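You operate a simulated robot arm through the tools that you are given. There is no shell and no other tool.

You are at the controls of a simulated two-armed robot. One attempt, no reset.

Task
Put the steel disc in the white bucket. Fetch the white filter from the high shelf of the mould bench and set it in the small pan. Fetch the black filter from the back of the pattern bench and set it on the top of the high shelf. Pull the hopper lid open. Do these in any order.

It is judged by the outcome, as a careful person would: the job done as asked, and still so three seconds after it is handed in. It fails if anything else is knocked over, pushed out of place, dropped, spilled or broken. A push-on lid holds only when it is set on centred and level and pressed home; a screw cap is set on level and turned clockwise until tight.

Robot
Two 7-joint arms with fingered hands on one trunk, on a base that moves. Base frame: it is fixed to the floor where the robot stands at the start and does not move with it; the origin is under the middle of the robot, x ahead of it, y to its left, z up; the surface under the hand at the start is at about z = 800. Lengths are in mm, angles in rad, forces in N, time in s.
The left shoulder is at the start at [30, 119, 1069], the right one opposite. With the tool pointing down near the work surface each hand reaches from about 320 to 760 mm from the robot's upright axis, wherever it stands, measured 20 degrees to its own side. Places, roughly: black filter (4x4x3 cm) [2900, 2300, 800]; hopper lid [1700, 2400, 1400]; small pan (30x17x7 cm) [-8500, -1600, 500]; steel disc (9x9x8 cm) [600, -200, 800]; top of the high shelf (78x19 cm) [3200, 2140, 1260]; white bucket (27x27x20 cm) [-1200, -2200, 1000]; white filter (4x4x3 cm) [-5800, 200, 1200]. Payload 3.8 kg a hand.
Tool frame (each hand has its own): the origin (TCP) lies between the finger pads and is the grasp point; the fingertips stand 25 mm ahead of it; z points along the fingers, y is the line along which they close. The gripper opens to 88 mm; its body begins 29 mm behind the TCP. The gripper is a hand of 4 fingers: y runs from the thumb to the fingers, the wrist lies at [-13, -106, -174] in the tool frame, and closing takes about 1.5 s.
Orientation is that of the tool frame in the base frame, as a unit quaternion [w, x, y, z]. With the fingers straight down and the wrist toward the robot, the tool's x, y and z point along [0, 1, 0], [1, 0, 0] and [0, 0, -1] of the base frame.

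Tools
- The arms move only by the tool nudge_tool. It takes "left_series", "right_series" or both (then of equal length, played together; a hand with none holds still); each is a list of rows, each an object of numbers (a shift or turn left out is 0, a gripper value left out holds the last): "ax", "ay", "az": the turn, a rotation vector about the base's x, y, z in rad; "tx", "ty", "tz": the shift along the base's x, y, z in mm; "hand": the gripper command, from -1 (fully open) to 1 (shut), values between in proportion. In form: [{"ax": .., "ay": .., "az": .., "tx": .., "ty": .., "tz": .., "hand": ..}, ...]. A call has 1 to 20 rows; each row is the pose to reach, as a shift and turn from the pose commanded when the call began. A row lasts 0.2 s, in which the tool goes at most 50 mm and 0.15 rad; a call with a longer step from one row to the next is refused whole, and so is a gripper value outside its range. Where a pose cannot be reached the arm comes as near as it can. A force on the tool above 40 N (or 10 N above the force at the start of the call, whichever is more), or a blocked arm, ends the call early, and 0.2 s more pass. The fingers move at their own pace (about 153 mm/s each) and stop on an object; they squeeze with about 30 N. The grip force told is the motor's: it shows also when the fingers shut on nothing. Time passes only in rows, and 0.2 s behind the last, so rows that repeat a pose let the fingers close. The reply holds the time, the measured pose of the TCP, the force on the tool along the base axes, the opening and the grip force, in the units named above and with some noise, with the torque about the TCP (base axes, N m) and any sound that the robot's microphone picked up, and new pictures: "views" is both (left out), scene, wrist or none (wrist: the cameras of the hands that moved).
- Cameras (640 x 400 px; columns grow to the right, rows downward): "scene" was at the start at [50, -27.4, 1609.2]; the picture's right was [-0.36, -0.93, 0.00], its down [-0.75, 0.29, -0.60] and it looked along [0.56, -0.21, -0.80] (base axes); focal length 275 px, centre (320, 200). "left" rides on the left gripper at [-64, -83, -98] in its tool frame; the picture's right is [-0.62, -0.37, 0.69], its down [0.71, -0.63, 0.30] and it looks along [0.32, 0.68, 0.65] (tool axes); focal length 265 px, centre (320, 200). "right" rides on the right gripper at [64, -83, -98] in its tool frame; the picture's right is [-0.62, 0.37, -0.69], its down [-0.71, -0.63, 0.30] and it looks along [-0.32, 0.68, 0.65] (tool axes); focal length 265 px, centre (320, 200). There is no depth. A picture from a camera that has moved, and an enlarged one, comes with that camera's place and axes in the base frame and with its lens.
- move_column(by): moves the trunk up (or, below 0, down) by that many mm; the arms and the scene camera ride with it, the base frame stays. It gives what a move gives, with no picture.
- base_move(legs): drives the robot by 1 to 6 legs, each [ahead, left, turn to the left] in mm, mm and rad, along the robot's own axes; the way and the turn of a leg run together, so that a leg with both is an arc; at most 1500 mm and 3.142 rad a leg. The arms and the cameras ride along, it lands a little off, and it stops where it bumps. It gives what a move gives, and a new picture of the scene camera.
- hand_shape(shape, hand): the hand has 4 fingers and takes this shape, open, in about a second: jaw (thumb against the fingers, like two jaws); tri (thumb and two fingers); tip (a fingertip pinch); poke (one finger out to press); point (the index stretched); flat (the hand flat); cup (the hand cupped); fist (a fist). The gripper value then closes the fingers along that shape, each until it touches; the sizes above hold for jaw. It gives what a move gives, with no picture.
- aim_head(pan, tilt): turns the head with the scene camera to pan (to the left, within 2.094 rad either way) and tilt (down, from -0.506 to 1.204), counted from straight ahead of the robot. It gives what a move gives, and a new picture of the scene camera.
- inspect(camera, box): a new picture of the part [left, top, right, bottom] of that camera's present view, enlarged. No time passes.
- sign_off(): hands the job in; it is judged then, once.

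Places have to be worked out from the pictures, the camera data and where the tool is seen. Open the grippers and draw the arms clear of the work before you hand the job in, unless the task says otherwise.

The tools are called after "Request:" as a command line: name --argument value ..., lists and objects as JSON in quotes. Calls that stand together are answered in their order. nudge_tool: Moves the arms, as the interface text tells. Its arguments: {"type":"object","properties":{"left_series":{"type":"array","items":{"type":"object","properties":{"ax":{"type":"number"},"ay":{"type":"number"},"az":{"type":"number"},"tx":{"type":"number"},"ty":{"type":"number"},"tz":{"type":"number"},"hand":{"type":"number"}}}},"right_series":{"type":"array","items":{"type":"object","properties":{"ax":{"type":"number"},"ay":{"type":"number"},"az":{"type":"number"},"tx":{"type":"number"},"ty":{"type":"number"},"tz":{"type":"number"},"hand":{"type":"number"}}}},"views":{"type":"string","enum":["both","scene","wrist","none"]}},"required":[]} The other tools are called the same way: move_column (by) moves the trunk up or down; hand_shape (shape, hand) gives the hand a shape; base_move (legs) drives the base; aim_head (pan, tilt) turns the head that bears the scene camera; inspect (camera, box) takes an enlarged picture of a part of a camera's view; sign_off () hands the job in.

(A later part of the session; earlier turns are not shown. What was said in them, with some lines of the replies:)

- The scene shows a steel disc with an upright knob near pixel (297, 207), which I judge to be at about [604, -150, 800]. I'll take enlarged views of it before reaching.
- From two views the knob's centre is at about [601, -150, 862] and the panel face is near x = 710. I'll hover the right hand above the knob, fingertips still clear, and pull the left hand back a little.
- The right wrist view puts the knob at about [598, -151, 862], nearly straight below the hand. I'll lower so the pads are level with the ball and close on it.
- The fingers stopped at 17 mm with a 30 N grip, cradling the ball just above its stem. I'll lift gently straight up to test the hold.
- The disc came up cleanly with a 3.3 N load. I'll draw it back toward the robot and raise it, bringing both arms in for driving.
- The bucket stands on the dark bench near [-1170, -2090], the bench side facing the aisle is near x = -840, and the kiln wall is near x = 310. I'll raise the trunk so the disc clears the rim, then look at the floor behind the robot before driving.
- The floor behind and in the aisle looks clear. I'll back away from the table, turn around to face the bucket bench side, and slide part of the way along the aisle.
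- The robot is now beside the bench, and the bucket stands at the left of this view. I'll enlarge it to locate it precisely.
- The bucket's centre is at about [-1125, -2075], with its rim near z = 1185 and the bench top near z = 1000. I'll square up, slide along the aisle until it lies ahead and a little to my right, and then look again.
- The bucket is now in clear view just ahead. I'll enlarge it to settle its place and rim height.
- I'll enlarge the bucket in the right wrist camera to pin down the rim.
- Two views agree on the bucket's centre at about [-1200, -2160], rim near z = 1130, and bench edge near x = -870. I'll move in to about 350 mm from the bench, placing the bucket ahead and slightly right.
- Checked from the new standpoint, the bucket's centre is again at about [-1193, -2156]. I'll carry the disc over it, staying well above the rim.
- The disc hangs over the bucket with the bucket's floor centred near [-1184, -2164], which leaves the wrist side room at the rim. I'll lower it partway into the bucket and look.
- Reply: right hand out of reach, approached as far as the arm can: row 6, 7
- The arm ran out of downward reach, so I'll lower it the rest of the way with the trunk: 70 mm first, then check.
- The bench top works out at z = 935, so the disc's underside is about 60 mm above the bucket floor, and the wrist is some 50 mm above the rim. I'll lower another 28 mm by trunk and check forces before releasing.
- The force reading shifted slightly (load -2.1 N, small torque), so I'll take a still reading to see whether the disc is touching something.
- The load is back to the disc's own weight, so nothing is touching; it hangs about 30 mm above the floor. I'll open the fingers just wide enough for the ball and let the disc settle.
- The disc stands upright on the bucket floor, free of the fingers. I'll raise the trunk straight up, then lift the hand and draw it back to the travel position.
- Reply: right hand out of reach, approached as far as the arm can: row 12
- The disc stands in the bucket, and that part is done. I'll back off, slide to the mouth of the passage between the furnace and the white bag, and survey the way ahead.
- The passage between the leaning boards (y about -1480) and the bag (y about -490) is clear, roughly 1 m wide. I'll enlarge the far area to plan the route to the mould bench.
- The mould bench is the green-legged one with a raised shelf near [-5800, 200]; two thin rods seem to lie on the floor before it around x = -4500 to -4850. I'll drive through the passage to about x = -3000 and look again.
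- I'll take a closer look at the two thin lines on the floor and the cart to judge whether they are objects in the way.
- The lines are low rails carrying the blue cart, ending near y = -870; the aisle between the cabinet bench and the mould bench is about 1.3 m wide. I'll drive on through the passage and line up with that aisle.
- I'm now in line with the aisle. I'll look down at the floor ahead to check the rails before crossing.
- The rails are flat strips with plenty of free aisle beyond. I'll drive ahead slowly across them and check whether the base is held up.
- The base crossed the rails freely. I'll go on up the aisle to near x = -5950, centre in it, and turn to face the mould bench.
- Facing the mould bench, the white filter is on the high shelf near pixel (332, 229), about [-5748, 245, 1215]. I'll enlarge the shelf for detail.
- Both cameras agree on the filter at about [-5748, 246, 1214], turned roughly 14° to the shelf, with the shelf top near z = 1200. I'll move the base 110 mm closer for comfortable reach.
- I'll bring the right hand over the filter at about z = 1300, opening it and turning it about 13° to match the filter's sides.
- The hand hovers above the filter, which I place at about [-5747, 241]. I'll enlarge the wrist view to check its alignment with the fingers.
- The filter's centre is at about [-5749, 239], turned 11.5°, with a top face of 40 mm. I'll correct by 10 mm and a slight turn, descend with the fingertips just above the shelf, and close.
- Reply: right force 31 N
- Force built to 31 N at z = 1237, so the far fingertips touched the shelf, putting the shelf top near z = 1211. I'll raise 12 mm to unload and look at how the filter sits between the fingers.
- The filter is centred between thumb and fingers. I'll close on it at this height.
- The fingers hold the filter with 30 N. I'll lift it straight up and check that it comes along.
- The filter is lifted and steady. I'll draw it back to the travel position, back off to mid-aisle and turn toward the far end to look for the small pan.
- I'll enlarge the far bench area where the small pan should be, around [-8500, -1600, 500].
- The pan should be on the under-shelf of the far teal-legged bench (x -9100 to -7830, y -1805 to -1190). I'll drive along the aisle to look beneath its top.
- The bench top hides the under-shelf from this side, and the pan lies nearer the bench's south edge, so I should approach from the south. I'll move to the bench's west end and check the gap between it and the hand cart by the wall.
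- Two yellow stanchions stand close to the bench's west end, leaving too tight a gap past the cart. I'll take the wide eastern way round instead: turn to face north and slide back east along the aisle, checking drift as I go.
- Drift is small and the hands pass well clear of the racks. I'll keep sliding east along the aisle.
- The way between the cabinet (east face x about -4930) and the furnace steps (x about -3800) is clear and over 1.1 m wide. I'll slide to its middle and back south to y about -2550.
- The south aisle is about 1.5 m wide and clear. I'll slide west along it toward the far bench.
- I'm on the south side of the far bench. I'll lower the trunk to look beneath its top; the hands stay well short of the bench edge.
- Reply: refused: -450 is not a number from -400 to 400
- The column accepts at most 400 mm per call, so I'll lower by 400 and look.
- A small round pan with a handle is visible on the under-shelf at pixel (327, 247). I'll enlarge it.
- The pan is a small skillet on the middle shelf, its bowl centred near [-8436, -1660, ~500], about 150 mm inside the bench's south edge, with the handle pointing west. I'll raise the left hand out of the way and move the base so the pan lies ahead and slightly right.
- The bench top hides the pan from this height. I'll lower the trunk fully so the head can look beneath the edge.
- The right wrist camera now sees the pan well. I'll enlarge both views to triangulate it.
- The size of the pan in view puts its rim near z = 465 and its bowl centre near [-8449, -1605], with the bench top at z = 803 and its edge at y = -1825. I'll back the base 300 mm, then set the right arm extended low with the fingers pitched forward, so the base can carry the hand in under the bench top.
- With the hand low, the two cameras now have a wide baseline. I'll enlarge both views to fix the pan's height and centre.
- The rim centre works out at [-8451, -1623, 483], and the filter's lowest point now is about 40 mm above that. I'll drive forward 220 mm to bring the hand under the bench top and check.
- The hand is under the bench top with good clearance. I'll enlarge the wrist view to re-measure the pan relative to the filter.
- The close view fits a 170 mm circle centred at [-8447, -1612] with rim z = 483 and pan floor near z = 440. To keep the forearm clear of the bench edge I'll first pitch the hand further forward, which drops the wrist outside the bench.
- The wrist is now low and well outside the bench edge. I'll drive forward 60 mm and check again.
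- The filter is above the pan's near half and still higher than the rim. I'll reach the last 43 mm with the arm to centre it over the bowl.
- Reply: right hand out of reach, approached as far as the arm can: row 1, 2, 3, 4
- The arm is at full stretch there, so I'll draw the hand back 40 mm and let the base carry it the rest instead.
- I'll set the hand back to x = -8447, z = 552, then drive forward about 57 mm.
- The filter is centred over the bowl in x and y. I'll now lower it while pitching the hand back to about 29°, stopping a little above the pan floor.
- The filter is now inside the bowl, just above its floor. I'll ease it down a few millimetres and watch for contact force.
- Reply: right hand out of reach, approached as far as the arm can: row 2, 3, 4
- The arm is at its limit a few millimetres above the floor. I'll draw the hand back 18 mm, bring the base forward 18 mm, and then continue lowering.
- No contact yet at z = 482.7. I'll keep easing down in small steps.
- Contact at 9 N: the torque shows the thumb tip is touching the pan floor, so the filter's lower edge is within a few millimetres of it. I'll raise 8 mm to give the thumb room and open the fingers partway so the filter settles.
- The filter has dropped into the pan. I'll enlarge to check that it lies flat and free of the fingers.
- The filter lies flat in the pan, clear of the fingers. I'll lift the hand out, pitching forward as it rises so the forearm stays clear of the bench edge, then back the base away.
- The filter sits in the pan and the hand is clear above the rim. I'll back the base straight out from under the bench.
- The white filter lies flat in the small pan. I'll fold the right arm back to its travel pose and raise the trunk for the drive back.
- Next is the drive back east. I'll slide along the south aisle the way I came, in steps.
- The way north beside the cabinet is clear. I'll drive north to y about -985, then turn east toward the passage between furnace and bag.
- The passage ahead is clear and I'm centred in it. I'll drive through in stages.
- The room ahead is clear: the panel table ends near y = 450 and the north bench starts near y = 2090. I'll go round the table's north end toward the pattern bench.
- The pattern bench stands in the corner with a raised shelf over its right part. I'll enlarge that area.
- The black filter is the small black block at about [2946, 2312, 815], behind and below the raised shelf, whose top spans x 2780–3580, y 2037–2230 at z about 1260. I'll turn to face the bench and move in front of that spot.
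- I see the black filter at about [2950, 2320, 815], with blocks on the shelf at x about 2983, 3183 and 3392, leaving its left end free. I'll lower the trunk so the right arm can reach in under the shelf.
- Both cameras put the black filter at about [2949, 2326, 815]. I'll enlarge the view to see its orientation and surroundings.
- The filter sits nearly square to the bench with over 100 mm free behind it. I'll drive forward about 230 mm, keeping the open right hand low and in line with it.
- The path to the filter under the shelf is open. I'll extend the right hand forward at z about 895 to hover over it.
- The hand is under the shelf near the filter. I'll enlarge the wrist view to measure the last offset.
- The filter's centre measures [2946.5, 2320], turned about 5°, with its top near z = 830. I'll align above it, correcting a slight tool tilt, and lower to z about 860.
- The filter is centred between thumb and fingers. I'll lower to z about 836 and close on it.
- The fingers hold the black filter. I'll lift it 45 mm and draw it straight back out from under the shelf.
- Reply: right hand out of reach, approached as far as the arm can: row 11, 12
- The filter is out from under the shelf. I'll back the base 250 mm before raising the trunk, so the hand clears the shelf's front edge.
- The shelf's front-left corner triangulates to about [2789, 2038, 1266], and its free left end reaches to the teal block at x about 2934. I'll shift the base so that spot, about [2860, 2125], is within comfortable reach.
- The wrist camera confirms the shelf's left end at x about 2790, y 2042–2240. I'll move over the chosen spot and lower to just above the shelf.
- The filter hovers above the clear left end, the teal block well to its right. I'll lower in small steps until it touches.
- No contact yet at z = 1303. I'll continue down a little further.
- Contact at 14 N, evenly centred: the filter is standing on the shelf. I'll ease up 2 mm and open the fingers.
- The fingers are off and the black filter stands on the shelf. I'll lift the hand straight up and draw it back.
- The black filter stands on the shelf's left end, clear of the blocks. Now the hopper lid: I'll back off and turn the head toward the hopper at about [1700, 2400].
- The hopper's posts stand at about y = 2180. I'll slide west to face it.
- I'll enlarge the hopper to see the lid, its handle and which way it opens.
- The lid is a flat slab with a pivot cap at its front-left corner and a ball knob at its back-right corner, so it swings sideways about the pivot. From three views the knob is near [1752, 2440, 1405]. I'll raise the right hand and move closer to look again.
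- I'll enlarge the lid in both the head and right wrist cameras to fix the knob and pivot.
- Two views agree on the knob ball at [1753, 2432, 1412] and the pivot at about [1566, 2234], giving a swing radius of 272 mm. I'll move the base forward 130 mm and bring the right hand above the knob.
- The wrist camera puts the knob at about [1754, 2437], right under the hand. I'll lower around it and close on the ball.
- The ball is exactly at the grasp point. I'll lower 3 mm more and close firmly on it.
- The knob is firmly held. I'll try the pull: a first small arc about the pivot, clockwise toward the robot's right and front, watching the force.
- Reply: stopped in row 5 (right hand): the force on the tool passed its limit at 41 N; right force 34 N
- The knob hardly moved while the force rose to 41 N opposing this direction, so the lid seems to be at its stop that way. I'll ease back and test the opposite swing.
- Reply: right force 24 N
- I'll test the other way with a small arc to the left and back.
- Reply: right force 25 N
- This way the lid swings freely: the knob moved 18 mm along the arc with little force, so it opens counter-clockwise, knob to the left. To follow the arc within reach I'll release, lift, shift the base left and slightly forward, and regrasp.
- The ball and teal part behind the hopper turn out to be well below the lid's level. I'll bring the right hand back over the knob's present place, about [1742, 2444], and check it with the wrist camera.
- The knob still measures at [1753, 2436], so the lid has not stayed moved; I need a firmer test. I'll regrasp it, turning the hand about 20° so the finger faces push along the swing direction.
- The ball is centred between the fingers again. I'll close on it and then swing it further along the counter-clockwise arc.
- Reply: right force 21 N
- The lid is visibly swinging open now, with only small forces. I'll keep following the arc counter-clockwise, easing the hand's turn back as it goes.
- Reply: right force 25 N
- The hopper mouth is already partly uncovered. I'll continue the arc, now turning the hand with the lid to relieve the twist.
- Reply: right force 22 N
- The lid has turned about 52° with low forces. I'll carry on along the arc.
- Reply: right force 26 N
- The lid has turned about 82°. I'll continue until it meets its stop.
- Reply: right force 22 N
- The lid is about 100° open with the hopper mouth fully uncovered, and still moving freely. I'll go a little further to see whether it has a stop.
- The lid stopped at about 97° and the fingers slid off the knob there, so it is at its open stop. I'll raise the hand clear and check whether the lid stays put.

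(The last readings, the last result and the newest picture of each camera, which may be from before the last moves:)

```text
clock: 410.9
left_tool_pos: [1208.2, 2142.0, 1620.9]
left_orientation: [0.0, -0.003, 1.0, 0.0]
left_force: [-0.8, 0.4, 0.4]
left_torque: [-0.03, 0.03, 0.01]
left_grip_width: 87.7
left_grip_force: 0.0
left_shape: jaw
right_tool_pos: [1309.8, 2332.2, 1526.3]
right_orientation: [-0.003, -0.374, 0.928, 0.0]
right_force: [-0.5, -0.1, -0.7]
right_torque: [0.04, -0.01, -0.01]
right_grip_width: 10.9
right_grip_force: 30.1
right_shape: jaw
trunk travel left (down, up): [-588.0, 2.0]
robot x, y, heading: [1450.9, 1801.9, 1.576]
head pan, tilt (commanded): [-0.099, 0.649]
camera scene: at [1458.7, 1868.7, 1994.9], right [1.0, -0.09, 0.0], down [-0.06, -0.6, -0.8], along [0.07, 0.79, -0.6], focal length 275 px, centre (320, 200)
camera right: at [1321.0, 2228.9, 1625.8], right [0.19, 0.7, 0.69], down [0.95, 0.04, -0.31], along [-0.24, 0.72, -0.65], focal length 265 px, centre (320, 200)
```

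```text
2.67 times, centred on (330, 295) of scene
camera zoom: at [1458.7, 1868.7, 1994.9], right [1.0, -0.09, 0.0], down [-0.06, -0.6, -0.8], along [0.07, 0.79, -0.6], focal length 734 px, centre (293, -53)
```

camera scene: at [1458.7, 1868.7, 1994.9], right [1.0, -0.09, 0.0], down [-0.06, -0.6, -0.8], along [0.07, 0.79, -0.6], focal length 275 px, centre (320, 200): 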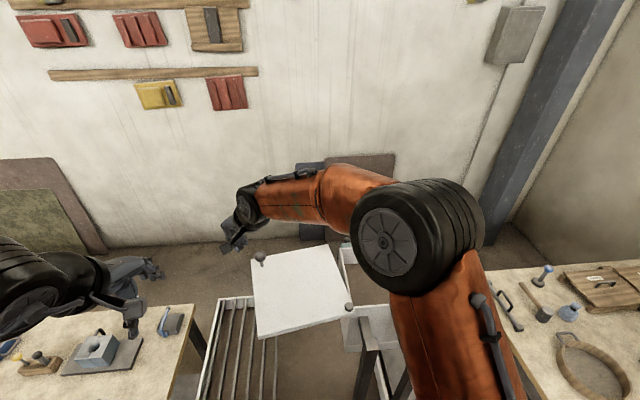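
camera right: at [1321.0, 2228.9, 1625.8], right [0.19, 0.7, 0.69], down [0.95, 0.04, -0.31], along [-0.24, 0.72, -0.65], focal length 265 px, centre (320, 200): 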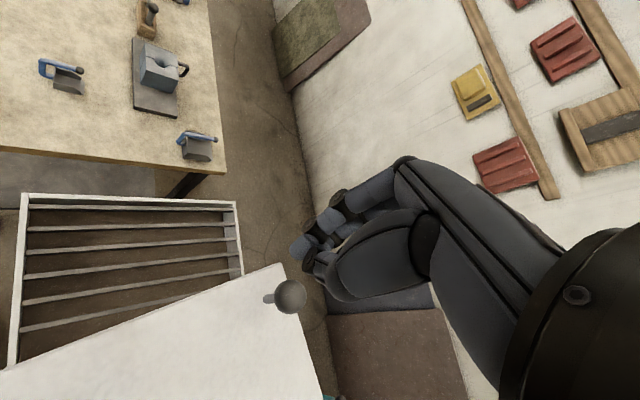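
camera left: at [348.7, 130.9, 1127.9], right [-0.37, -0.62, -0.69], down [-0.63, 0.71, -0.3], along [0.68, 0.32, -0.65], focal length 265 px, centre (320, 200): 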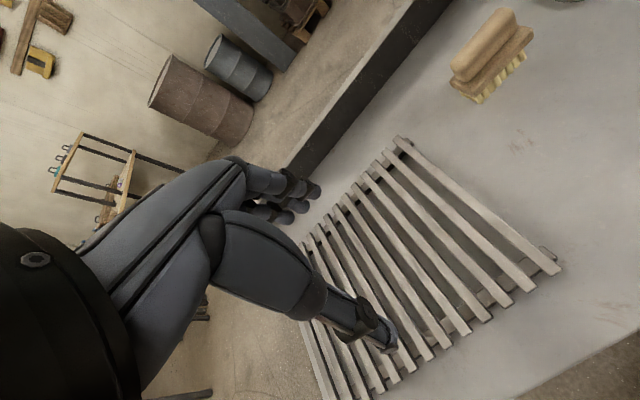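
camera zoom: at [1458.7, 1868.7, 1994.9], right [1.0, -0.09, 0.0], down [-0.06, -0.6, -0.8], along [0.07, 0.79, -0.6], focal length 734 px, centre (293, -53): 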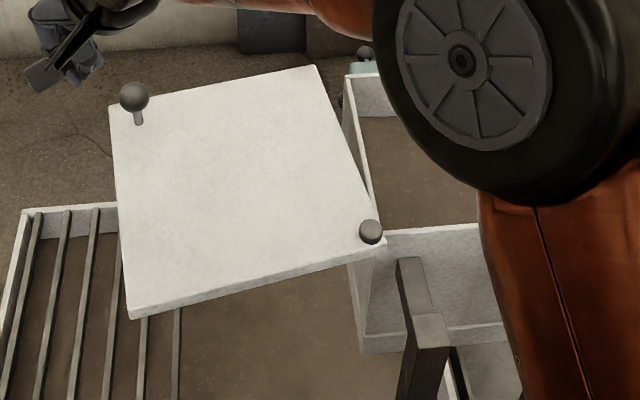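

The lid stands open by about 98° with the hopper mouth uncovered. I'll draw the right hand back over to its own side, staying well above the lid, and then look again.

Request:
nudge_tool --right_series '[{"tx": 15, "ty": -20, "tz": 10, "az": -0.05, "hand": 0.5}, {"tx": 45, "ty": -40, "tz": 20, "az": -0.12, "hand": -1}, {"tx": 80, "ty": -60, "tz": 25, "az": -0.2}, {"tx": 120, "ty": -80, "tz": 25, "az": -0.3}, {"tx": 160, "ty": -100, "tz": 25, "az": -0.4}, {"tx": 200, "ty": -120, "tz": 25, "az": -0.5}, {"tx": 240, "ty": -140, "tz": 25, "az": -0.6}, {"tx": 275, "ty": -155, "tz": 25, "az": -0.7}, {"tx": 300, "ty": -160, "tz": 25, "az": -0.77}, {"tx": 300, "ty": -160, "tz": 25, "az": -0.77}]'

```text
clock: 413.1
left_tool_pos: [1209.1, 2143.2, 1621.6]
left_orientation: [0.001, -0.003, 1.0, 0.0]
left_force: [-0.3, -0.3, 0.4]
left_torque: [0.01, -0.01, 0.01]
left_grip_width: 88.0
left_grip_force: 0.0
left_shape: jaw
right_tool_pos: [1609.5, 2173.4, 1551.6]
right_orientation: [-0.003, 0.002, 1.0, 0.0]
right_force: [-0.4, -0.4, 1.0]
right_torque: [0.01, 0.01, 0.02]
right_grip_width: 88.2
right_grip_force: 0.1
right_shape: jaw
trunk travel left (down, up): [-588.0, 2.0]
robot x, y, heading: [1450.2, 1802.2, 1.578]
head pan, tilt (commanded): [-0.099, 0.649]
camera scene: at [1459.2, 1868.7, 1994.9], right [1.0, -0.09, 0.0], down [-0.06, -0.6, -0.8], along [0.07, 0.79, -0.6], focal length 275 px, centre (320, 200)
camera right: at [1544.5, 2089.3, 1651.3], right [0.63, 0.36, 0.69], down [0.71, -0.63, -0.31], along [0.32, 0.68, -0.65], focal length 265 px, centre (320, 200)
```

scene: 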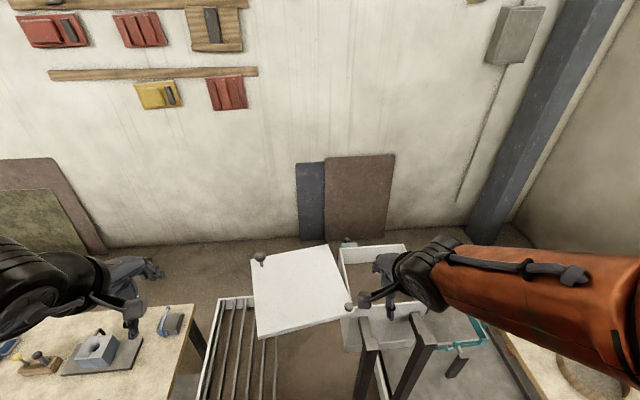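
right: 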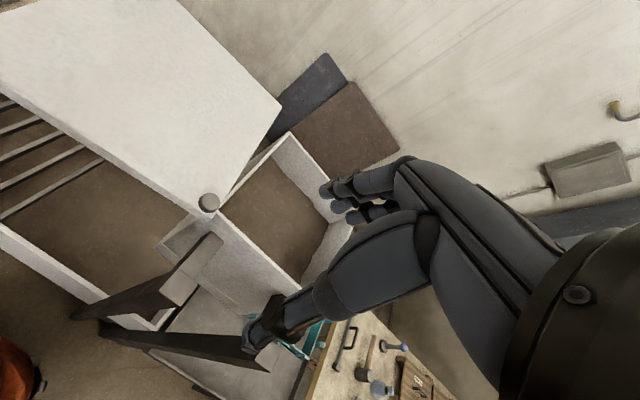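

The lid stays open on its own. I'll back the base away and take a last look at the hopper and the shelf.

Request:
base_move --legs '[[-450, 0, 0]]'

Request:
aim_head --pan -0.1 --tilt 0.5

Request:
aim_head --pan -0.9 --tilt 0.45

```text
clock: 415.8
left_tool_pos: [1211.1, 1696.7, 1621.0]
left_orientation: [0.0, -0.002, 1.0, -0.001]
left_force: [0.3, -0.5, 0.3]
left_torque: [-0.02, -0.02, 0.05]
left_grip_width: 87.9
left_grip_force: 0.1
left_shape: jaw
right_tool_pos: [1610.9, 1724.7, 1552.1]
right_orientation: [-0.003, 0.004, 1.0, 0.002]
right_force: [-1.3, 0.4, -0.2]
right_torque: [0.0, 0.0, 0.0]
right_grip_width: 87.8
right_grip_force: 0.0
right_shape: jaw
trunk travel left (down, up): [-588.0, 2.0]
robot x, y, heading: [1453.4, 1354.2, 1.572]
head pan, tilt (commanded): [-0.099, 0.649]
camera scene: at [1461.2, 1422.6, 1994.9], right [1.0, -0.1, 0.0], down [-0.06, -0.6, -0.8], along [0.08, 0.79, -0.61], focal length 275 px, centre (320, 200)
```

scene: 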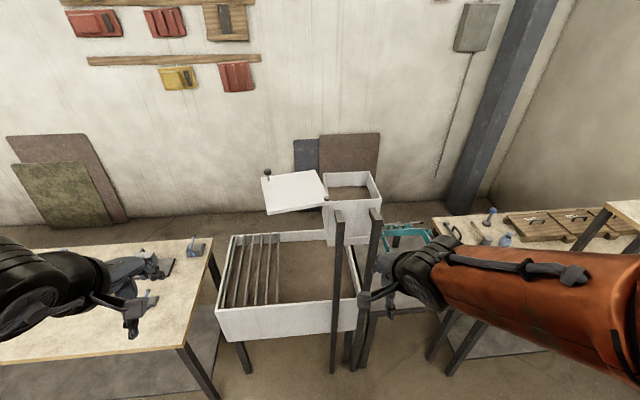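

```text
clock: 416.5
left_tool_pos: [1212.2, 1695.8, 1620.6]
left_orientation: [0.001, -0.002, 1.0, 0.0]
left_force: [-0.9, 0.2, -0.3]
left_torque: [0.01, 0.01, 0.0]
left_grip_width: 87.9
left_grip_force: 0.0
left_shape: jaw
right_tool_pos: [1610.9, 1723.9, 1552.7]
right_orientation: [-0.002, 0.004, 1.0, 0.001]
right_force: [0.1, 0.2, 0.0]
right_torque: [0.02, -0.01, 0.02]
right_grip_width: 87.9
right_grip_force: 0.1
right_shape: jaw
trunk travel left (down, up): [-588.0, 2.0]
robot x, y, heading: [1452.5, 1356.0, 1.572]
head pan, tilt (commanded): [-0.099, 0.499]
camera scene: at [1461.6, 1424.6, 2008.3], right [1.0, -0.1, 0.0], down [-0.05, -0.48, -0.88], along [0.08, 0.87, -0.48], focal length 275 px, centre (320, 200)
```

scene: 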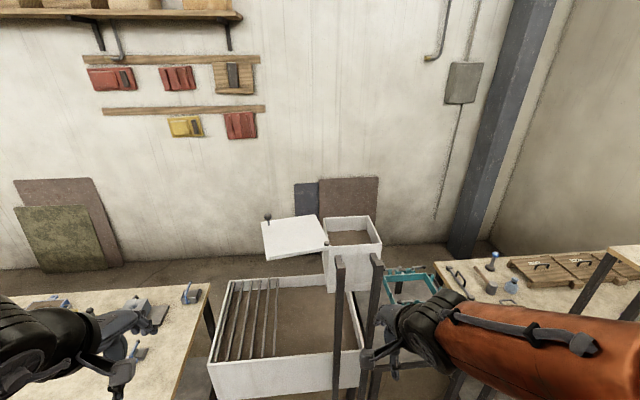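

```text
clock: 417.7
left_tool_pos: [1212.9, 1695.4, 1620.3]
left_orientation: [0.002, -0.002, 1.0, -0.001]
left_force: [-0.2, 0.5, 0.5]
left_torque: [0.01, 0.0, 0.02]
left_grip_width: 87.8
left_grip_force: 0.0
left_shape: jaw
right_tool_pos: [1612.0, 1725.0, 1552.7]
right_orientation: [-0.002, 0.003, 1.0, 0.001]
right_force: [-0.1, -0.5, 0.5]
right_torque: [-0.03, -0.01, 0.02]
right_grip_width: 88.1
right_grip_force: 0.1
right_shape: jaw
trunk travel left (down, up): [-588.0, 2.0]
robot x, y, heading: [1453.8, 1355.4, 1.572]
head pan, tilt (commanded): [-0.901, 0.45]
camera scene: at [1524.6, 1391.7, 2012.8], right [0.62, -0.78, 0.0], down [-0.34, -0.27, -0.9], along [0.7, 0.56, -0.44], focal length 275 px, centre (320, 200)
```

scene: 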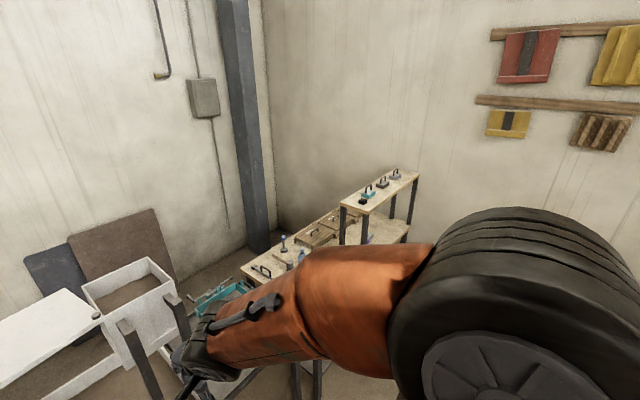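

All four parts check out. The disc is in the bucket, the white filter is in the small pan, the black filter is on the high shelf, and the hopper lid is holding at its open stop. Both hands are open and clear, so I'll hand the job in.

Request:
sign_off

```text
The job is handed in.
```

All four tasks are done and the job is handed in; I don't know the verdict yet.

- **Steel disc:** it stands upright on the floor of the white bucket. I let it go about 30 mm above the bottom because the wrist was close to the rim.
- **White filter:** it lies flat in the small pan on the under-shelf of the far bench. I last saw it there before driving away.
- **Black filter:** it stands on the left end of the high shelf, clear of the teal block beside it. I could still see it there in the last view.
- **Hopper lid:** it swings sideways on a pivot rather than lifting. It is open about 98°, at what seems to be its stop. The fingers slid off the knob there, and it was still open when I looked again a few seconds later.

On the first try I pulled the lid the wrong way, to about 41 N, before finding the opening direction; it did not move. I saw nothing knocked over or displaced on the way. Both hands are open and clear of the work.
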